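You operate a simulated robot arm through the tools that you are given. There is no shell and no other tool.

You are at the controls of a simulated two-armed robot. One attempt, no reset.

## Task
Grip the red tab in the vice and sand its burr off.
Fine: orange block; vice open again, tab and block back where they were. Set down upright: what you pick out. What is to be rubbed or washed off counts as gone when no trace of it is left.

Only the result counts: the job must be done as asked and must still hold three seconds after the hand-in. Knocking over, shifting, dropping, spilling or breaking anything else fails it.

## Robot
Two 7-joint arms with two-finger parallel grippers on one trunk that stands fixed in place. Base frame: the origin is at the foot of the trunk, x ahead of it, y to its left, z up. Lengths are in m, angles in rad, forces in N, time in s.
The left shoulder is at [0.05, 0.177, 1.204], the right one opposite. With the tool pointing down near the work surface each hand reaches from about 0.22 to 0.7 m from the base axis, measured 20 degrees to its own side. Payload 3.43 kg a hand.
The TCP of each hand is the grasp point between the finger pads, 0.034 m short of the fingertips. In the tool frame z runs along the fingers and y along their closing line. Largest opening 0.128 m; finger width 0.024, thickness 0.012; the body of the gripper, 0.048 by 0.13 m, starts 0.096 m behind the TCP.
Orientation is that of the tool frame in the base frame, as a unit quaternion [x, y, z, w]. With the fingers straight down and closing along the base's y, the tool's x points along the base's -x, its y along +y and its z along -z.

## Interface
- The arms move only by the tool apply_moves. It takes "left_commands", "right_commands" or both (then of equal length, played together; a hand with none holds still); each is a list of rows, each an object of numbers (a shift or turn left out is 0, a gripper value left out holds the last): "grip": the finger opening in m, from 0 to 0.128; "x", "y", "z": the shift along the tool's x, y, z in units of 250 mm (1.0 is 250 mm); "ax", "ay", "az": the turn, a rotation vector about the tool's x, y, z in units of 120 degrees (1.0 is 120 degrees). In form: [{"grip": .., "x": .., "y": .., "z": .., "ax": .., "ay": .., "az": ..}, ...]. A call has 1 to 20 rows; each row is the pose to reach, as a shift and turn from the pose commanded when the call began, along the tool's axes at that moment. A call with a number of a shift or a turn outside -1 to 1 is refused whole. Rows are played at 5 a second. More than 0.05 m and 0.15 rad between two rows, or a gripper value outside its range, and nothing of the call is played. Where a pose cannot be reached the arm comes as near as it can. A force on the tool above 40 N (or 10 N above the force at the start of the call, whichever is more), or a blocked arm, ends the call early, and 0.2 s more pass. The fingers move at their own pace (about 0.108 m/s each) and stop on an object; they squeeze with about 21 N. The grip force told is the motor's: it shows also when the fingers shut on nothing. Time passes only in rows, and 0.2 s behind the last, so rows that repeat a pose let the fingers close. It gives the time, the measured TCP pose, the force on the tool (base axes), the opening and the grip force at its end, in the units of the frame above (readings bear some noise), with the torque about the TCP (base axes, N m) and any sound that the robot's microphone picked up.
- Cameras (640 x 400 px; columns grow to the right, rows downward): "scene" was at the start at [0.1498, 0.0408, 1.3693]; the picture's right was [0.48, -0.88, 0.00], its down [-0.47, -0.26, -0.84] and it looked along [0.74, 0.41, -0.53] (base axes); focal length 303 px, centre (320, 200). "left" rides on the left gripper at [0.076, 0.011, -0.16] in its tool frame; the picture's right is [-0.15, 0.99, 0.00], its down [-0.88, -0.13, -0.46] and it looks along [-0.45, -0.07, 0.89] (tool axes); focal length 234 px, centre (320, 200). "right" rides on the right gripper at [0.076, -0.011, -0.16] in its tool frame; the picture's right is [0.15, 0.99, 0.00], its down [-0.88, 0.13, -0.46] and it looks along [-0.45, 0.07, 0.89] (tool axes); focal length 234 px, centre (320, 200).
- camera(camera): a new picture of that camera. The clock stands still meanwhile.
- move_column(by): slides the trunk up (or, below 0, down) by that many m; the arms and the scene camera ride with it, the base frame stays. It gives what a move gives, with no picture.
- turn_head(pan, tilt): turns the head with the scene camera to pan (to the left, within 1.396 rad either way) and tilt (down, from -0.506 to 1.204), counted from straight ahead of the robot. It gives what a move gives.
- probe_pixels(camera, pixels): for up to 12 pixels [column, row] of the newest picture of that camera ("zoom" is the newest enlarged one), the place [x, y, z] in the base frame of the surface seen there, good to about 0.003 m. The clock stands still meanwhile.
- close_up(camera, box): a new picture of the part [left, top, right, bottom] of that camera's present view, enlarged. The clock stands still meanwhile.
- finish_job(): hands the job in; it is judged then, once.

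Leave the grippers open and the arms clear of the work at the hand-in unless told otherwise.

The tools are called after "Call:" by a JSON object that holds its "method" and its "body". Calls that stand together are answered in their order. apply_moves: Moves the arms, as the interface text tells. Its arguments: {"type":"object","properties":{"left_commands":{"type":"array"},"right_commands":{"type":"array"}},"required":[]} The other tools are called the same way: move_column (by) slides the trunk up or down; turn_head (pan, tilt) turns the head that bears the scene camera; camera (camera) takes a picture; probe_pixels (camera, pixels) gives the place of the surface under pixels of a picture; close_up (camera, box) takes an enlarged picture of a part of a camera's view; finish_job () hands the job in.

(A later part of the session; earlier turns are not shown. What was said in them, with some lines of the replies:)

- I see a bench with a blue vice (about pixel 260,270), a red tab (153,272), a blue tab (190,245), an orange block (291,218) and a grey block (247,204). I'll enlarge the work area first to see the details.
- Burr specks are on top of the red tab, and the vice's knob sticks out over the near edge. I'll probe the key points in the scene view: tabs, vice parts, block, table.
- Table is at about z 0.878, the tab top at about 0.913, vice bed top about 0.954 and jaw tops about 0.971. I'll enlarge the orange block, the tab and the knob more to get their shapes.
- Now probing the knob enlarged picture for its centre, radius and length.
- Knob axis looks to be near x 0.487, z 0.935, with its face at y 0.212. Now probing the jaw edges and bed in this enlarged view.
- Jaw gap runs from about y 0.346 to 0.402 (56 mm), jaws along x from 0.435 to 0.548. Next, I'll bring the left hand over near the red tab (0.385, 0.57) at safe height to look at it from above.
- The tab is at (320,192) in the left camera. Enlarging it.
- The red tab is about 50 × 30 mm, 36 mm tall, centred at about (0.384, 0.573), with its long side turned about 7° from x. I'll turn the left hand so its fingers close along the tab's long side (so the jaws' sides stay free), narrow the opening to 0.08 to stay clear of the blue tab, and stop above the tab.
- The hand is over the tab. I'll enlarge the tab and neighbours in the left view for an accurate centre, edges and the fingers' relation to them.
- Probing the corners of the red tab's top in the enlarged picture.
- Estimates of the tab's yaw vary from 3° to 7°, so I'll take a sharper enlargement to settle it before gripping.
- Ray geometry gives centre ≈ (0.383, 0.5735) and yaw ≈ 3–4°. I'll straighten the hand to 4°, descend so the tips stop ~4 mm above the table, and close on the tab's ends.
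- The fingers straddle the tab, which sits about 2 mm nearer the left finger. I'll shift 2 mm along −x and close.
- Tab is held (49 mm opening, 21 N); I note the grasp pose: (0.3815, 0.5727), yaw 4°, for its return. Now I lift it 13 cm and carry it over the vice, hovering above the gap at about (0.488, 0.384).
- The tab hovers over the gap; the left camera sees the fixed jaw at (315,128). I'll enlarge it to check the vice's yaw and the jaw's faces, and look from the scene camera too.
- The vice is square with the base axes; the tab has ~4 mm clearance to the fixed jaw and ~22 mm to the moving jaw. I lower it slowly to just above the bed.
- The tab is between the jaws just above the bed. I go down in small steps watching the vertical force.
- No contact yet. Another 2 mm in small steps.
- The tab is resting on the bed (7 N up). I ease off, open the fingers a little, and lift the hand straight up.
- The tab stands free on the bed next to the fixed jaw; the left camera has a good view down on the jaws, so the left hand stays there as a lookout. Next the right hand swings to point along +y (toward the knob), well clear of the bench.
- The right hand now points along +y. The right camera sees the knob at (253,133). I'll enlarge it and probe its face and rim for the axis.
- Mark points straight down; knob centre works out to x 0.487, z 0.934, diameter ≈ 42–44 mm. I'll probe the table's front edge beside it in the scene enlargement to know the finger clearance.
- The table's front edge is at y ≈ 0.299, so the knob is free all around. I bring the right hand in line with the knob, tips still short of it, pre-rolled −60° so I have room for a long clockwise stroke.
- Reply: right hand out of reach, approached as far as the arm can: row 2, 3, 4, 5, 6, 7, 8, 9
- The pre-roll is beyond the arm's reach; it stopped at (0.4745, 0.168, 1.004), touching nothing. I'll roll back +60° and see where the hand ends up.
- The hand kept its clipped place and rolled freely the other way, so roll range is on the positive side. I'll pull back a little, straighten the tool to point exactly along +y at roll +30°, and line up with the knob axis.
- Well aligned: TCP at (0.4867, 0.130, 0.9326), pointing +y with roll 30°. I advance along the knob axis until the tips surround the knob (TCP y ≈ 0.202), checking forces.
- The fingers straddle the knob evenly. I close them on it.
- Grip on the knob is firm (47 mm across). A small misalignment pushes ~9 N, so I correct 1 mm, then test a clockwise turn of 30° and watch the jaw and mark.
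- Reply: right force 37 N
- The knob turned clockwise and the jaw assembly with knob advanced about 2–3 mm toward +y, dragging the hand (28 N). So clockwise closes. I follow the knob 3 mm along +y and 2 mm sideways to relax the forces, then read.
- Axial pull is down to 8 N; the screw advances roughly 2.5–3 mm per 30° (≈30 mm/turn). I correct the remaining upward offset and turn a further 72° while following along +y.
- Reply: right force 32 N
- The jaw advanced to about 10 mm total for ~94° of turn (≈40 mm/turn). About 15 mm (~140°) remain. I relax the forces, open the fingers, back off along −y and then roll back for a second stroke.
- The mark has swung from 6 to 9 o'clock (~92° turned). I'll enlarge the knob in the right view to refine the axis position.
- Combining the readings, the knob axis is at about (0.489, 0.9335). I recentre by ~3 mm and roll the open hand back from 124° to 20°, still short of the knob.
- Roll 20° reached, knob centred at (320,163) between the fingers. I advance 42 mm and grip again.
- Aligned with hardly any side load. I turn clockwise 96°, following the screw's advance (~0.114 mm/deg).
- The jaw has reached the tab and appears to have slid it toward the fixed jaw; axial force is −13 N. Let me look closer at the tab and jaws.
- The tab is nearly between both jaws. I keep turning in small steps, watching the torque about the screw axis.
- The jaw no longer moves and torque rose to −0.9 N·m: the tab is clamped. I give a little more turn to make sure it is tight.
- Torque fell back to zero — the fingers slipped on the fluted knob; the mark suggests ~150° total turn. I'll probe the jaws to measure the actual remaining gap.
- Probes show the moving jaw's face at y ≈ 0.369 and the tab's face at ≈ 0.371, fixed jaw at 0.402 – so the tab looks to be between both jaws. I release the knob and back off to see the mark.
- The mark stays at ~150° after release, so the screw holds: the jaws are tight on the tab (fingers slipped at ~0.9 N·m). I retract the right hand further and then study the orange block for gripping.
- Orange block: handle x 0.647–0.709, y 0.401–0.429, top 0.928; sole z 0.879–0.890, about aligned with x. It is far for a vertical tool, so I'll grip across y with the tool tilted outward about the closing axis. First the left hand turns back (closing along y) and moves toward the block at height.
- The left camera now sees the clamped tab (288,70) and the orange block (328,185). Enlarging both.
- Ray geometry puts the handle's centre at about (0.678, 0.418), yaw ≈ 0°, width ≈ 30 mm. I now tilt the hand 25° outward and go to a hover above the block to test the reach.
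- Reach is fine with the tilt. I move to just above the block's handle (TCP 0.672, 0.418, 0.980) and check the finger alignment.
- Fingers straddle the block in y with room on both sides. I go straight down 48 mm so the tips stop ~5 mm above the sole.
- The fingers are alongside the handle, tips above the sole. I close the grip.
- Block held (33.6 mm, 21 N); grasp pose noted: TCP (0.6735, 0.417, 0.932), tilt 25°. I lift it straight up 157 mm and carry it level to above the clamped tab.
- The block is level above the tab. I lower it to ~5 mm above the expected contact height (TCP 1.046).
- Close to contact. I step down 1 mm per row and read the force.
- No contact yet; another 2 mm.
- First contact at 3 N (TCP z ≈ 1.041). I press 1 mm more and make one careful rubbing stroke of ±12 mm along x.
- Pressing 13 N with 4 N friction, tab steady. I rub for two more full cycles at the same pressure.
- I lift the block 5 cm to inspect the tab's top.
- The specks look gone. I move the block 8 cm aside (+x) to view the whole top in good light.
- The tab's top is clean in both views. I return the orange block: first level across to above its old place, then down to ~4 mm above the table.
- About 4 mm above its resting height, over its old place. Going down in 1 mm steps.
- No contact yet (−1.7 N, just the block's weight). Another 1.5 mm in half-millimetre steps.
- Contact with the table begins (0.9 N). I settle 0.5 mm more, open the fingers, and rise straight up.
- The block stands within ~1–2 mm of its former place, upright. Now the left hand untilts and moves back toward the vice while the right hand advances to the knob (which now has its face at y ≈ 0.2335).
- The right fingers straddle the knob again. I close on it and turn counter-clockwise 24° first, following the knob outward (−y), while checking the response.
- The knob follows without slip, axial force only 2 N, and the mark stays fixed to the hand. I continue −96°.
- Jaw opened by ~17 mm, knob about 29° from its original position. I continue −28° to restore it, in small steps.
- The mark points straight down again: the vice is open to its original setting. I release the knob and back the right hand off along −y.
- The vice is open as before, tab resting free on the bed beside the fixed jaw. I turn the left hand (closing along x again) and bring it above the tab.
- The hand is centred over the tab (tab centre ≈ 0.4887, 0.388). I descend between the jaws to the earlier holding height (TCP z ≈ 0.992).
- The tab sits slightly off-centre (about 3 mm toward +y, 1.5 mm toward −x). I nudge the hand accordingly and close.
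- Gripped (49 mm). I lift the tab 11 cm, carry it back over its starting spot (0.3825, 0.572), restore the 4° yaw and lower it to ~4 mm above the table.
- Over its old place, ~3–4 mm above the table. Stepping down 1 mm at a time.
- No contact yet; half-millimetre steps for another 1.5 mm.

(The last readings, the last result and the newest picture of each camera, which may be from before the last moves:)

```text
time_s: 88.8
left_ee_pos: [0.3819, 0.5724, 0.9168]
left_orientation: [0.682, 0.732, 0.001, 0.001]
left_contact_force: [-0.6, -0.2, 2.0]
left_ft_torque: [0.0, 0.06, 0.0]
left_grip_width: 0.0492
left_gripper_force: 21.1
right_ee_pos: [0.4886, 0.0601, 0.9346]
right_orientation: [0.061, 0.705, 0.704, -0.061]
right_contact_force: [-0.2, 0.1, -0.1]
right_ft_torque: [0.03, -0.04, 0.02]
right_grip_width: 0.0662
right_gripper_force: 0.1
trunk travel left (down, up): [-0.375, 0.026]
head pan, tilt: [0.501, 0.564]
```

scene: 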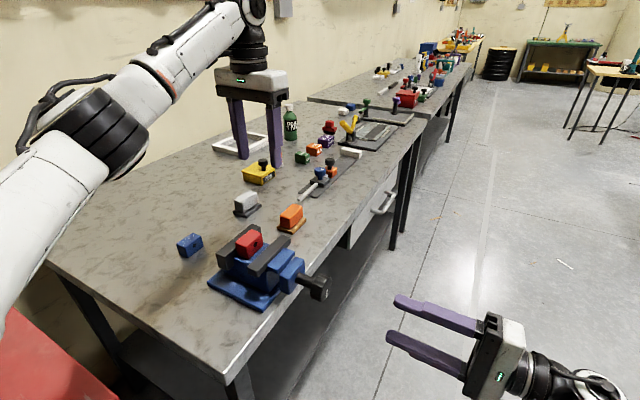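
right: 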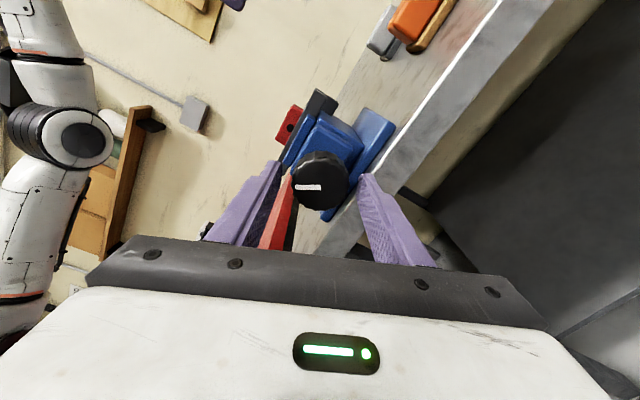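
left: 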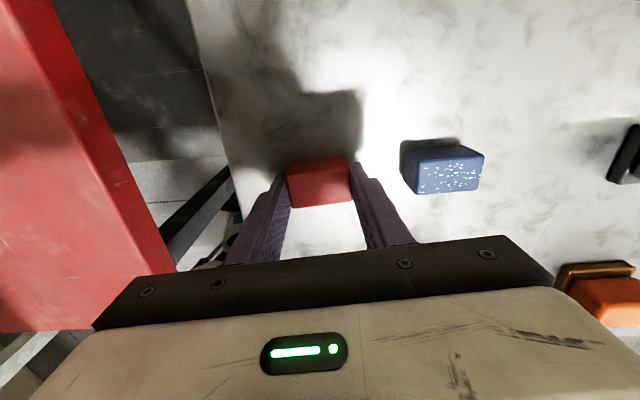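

Contact (2 N). I open the fingers (staying clear of the blue tab) and rise straight up.

Call:
{"method": "apply_moves", "body": {"left_commands": [{"grip": 0.052}, {"grip": 0.06}, {"grip": 0.076}, {"grip": 0.076}, {"z": -0.08}, {"z": -0.25}, {"z": -0.42}, {"z": -0.58}]}}

Call:
{"method": "close_up", "body": {"camera": "scene", "box": [130, 250, 180, 292]}}

Call:
{"method": "close_up", "body": {"camera": "left", "box": [280, 100, 430, 200]}}

Call:
{"method": "camera", "body": {"camera": "scene"}}

```text
time_s: 90.6
left_ee_pos: [0.3819, 0.571, 1.0621]
left_orientation: [0.681, 0.732, 0.0, 0.0]
left_contact_force: [0.1, 1.1, -0.7]
left_ft_torque: [0.04, -0.02, 0.0]
left_grip_width: 0.0755
left_gripper_force: 0.1
right_ee_pos: [0.4879, 0.0612, 0.9339]
right_orientation: [0.061, 0.706, 0.703, -0.062]
right_contact_force: [1.3, -0.2, 0.5]
right_ft_torque: [0.01, -0.01, 0.01]
right_grip_width: 0.0658
right_gripper_force: 0.2
trunk travel left (down, up): [-0.375, 0.026]
head pan, tilt: [0.501, 0.564]
```

```text
9.52 times, centred on (155, 271) of scene
```

zoom: 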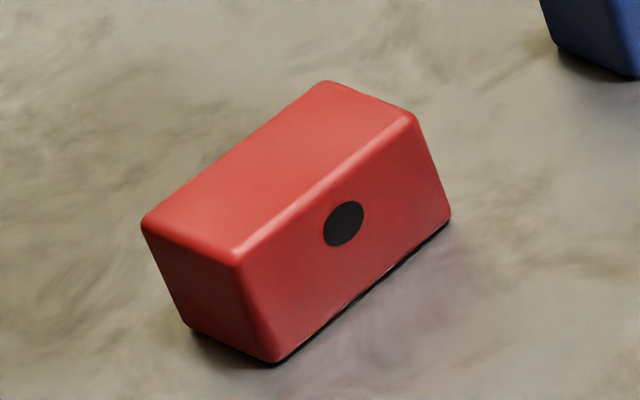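

```text
4.00 times, centred on (355, 150) of left
```

zoom: 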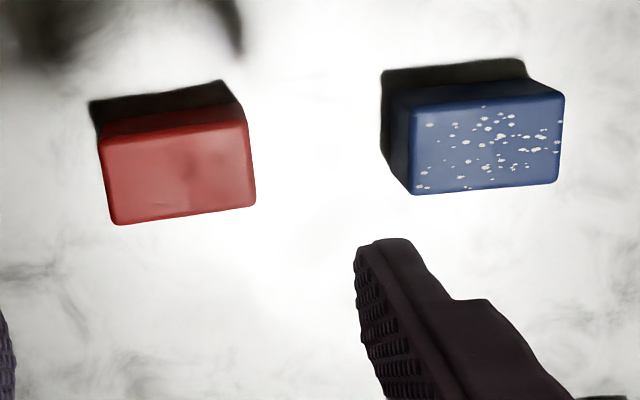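

```text
taken
```

scene: 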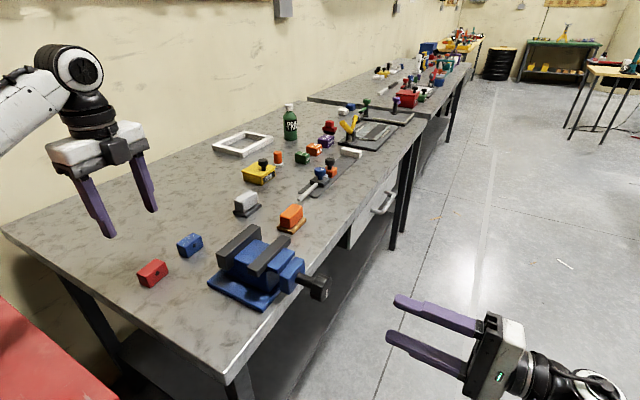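

The tab is clean, upright, and within ~3 mm of its old place. I raise the left hand, back the right hand off a bit more, and open both grippers fully.

Call:
{"method": "apply_moves", "body": {"left_commands": [{"z": -0.15}, {"z": -0.3}, {"z": -0.45}, {"z": -0.6}, {"grip": 0.128, "z": -0.6}, {"z": -0.6}], "right_commands": [{"z": -0.06}, {"z": -0.12}, {"z": -0.18}, {"z": -0.2}, {"grip": 0.128, "z": -0.2}, {"z": -0.2}]}}

Call:
{"method": "close_up", "body": {"camera": "scene", "box": [120, 180, 340, 318]}}

Call:
{"method": "close_up", "body": {"camera": "scene", "box": [205, 215, 305, 305]}}

Call:
{"method": "close_up", "body": {"camera": "scene", "box": [136, 256, 172, 286]}}

Call:
{"method": "camera", "body": {"camera": "left"}}

```text
time_s: 92.0
left_ee_pos: [0.3817, 0.5734, 1.2113]
left_orientation: [0.681, 0.732, -0.001, 0.001]
left_contact_force: [0.1, 0.0, 0.0]
left_ft_torque: [0.0, 0.03, -0.01]
left_grip_width: 0.1282
left_gripper_force: 0.1
right_ee_pos: [0.4905, 0.0119, 0.9344]
right_orientation: [0.06, 0.705, 0.704, -0.061]
right_contact_force: [0.2, -0.1, -0.1]
right_ft_torque: [0.02, 0.02, 0.0]
right_grip_width: 0.128
right_gripper_force: 0.0
trunk travel left (down, up): [-0.375, 0.026]
head pan, tilt: [0.501, 0.564]
```

```text
2.90 times, centred on (230, 249) of scene
```

zoom: 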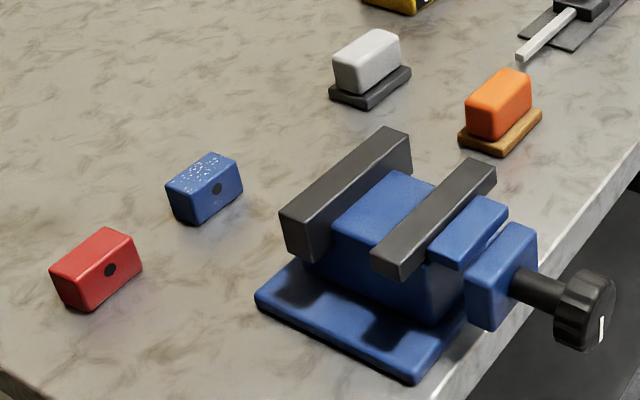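

```text
4.44 times, centred on (255, 260) of scene
```

zoom: 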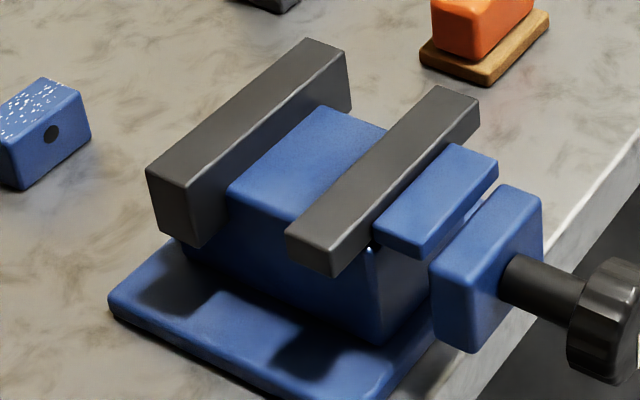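

```text
13.33 times, centred on (154, 271) of scene
```

zoom: 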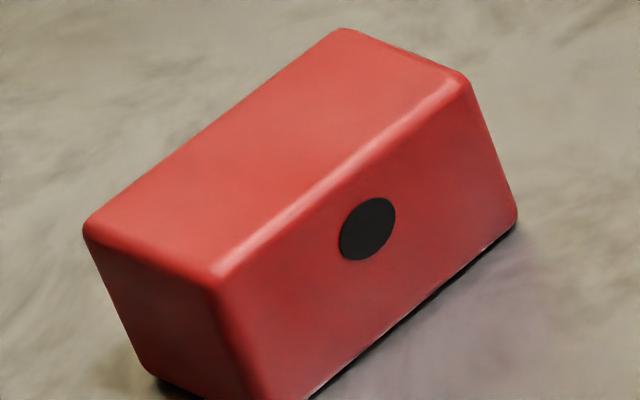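

```text
taken
```

left: 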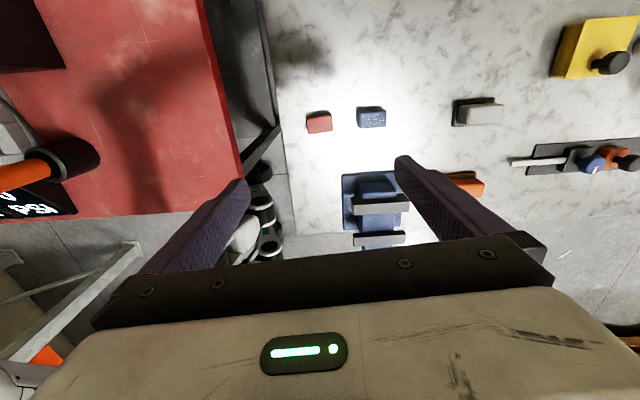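

Compared with the first pictures:
- **Vice:** it stands where it was and is open to its original setting, with the mark at 6 o'clock.
- **Red tab:** no specks are left, and it is upright about 3 mm from its old spot.
- **Orange block:** it is upright about 1–2 mm from its old spot.
- **Everything else:** nothing around has moved.
- **Arms:** both grippers are open and clear of the work.

I hand the job in.

Call:
{"method": "finish_job", "body": {}}

```text
The job is handed in.
```

The red tab's burr is sanded off with the orange block, and the job is handed in; I have no verdict back yet.

- **Tab:** I clamped it in the vice and rubbed its top with the orange block at about 11–13 N. No specks showed in either camera afterwards. It is back upright, about 3 mm from where it started.
- **Orange block:** It is back upright, about 1–2 mm from where it started.
- **Vice:** It is open to its original setting, with the knob mark pointing straight down again.
- **Everything else:** In the final pictures the blue tab, the grey block and the vice itself look unmoved, and I saw no other changes. Both grippers are fully open and clear of the work.
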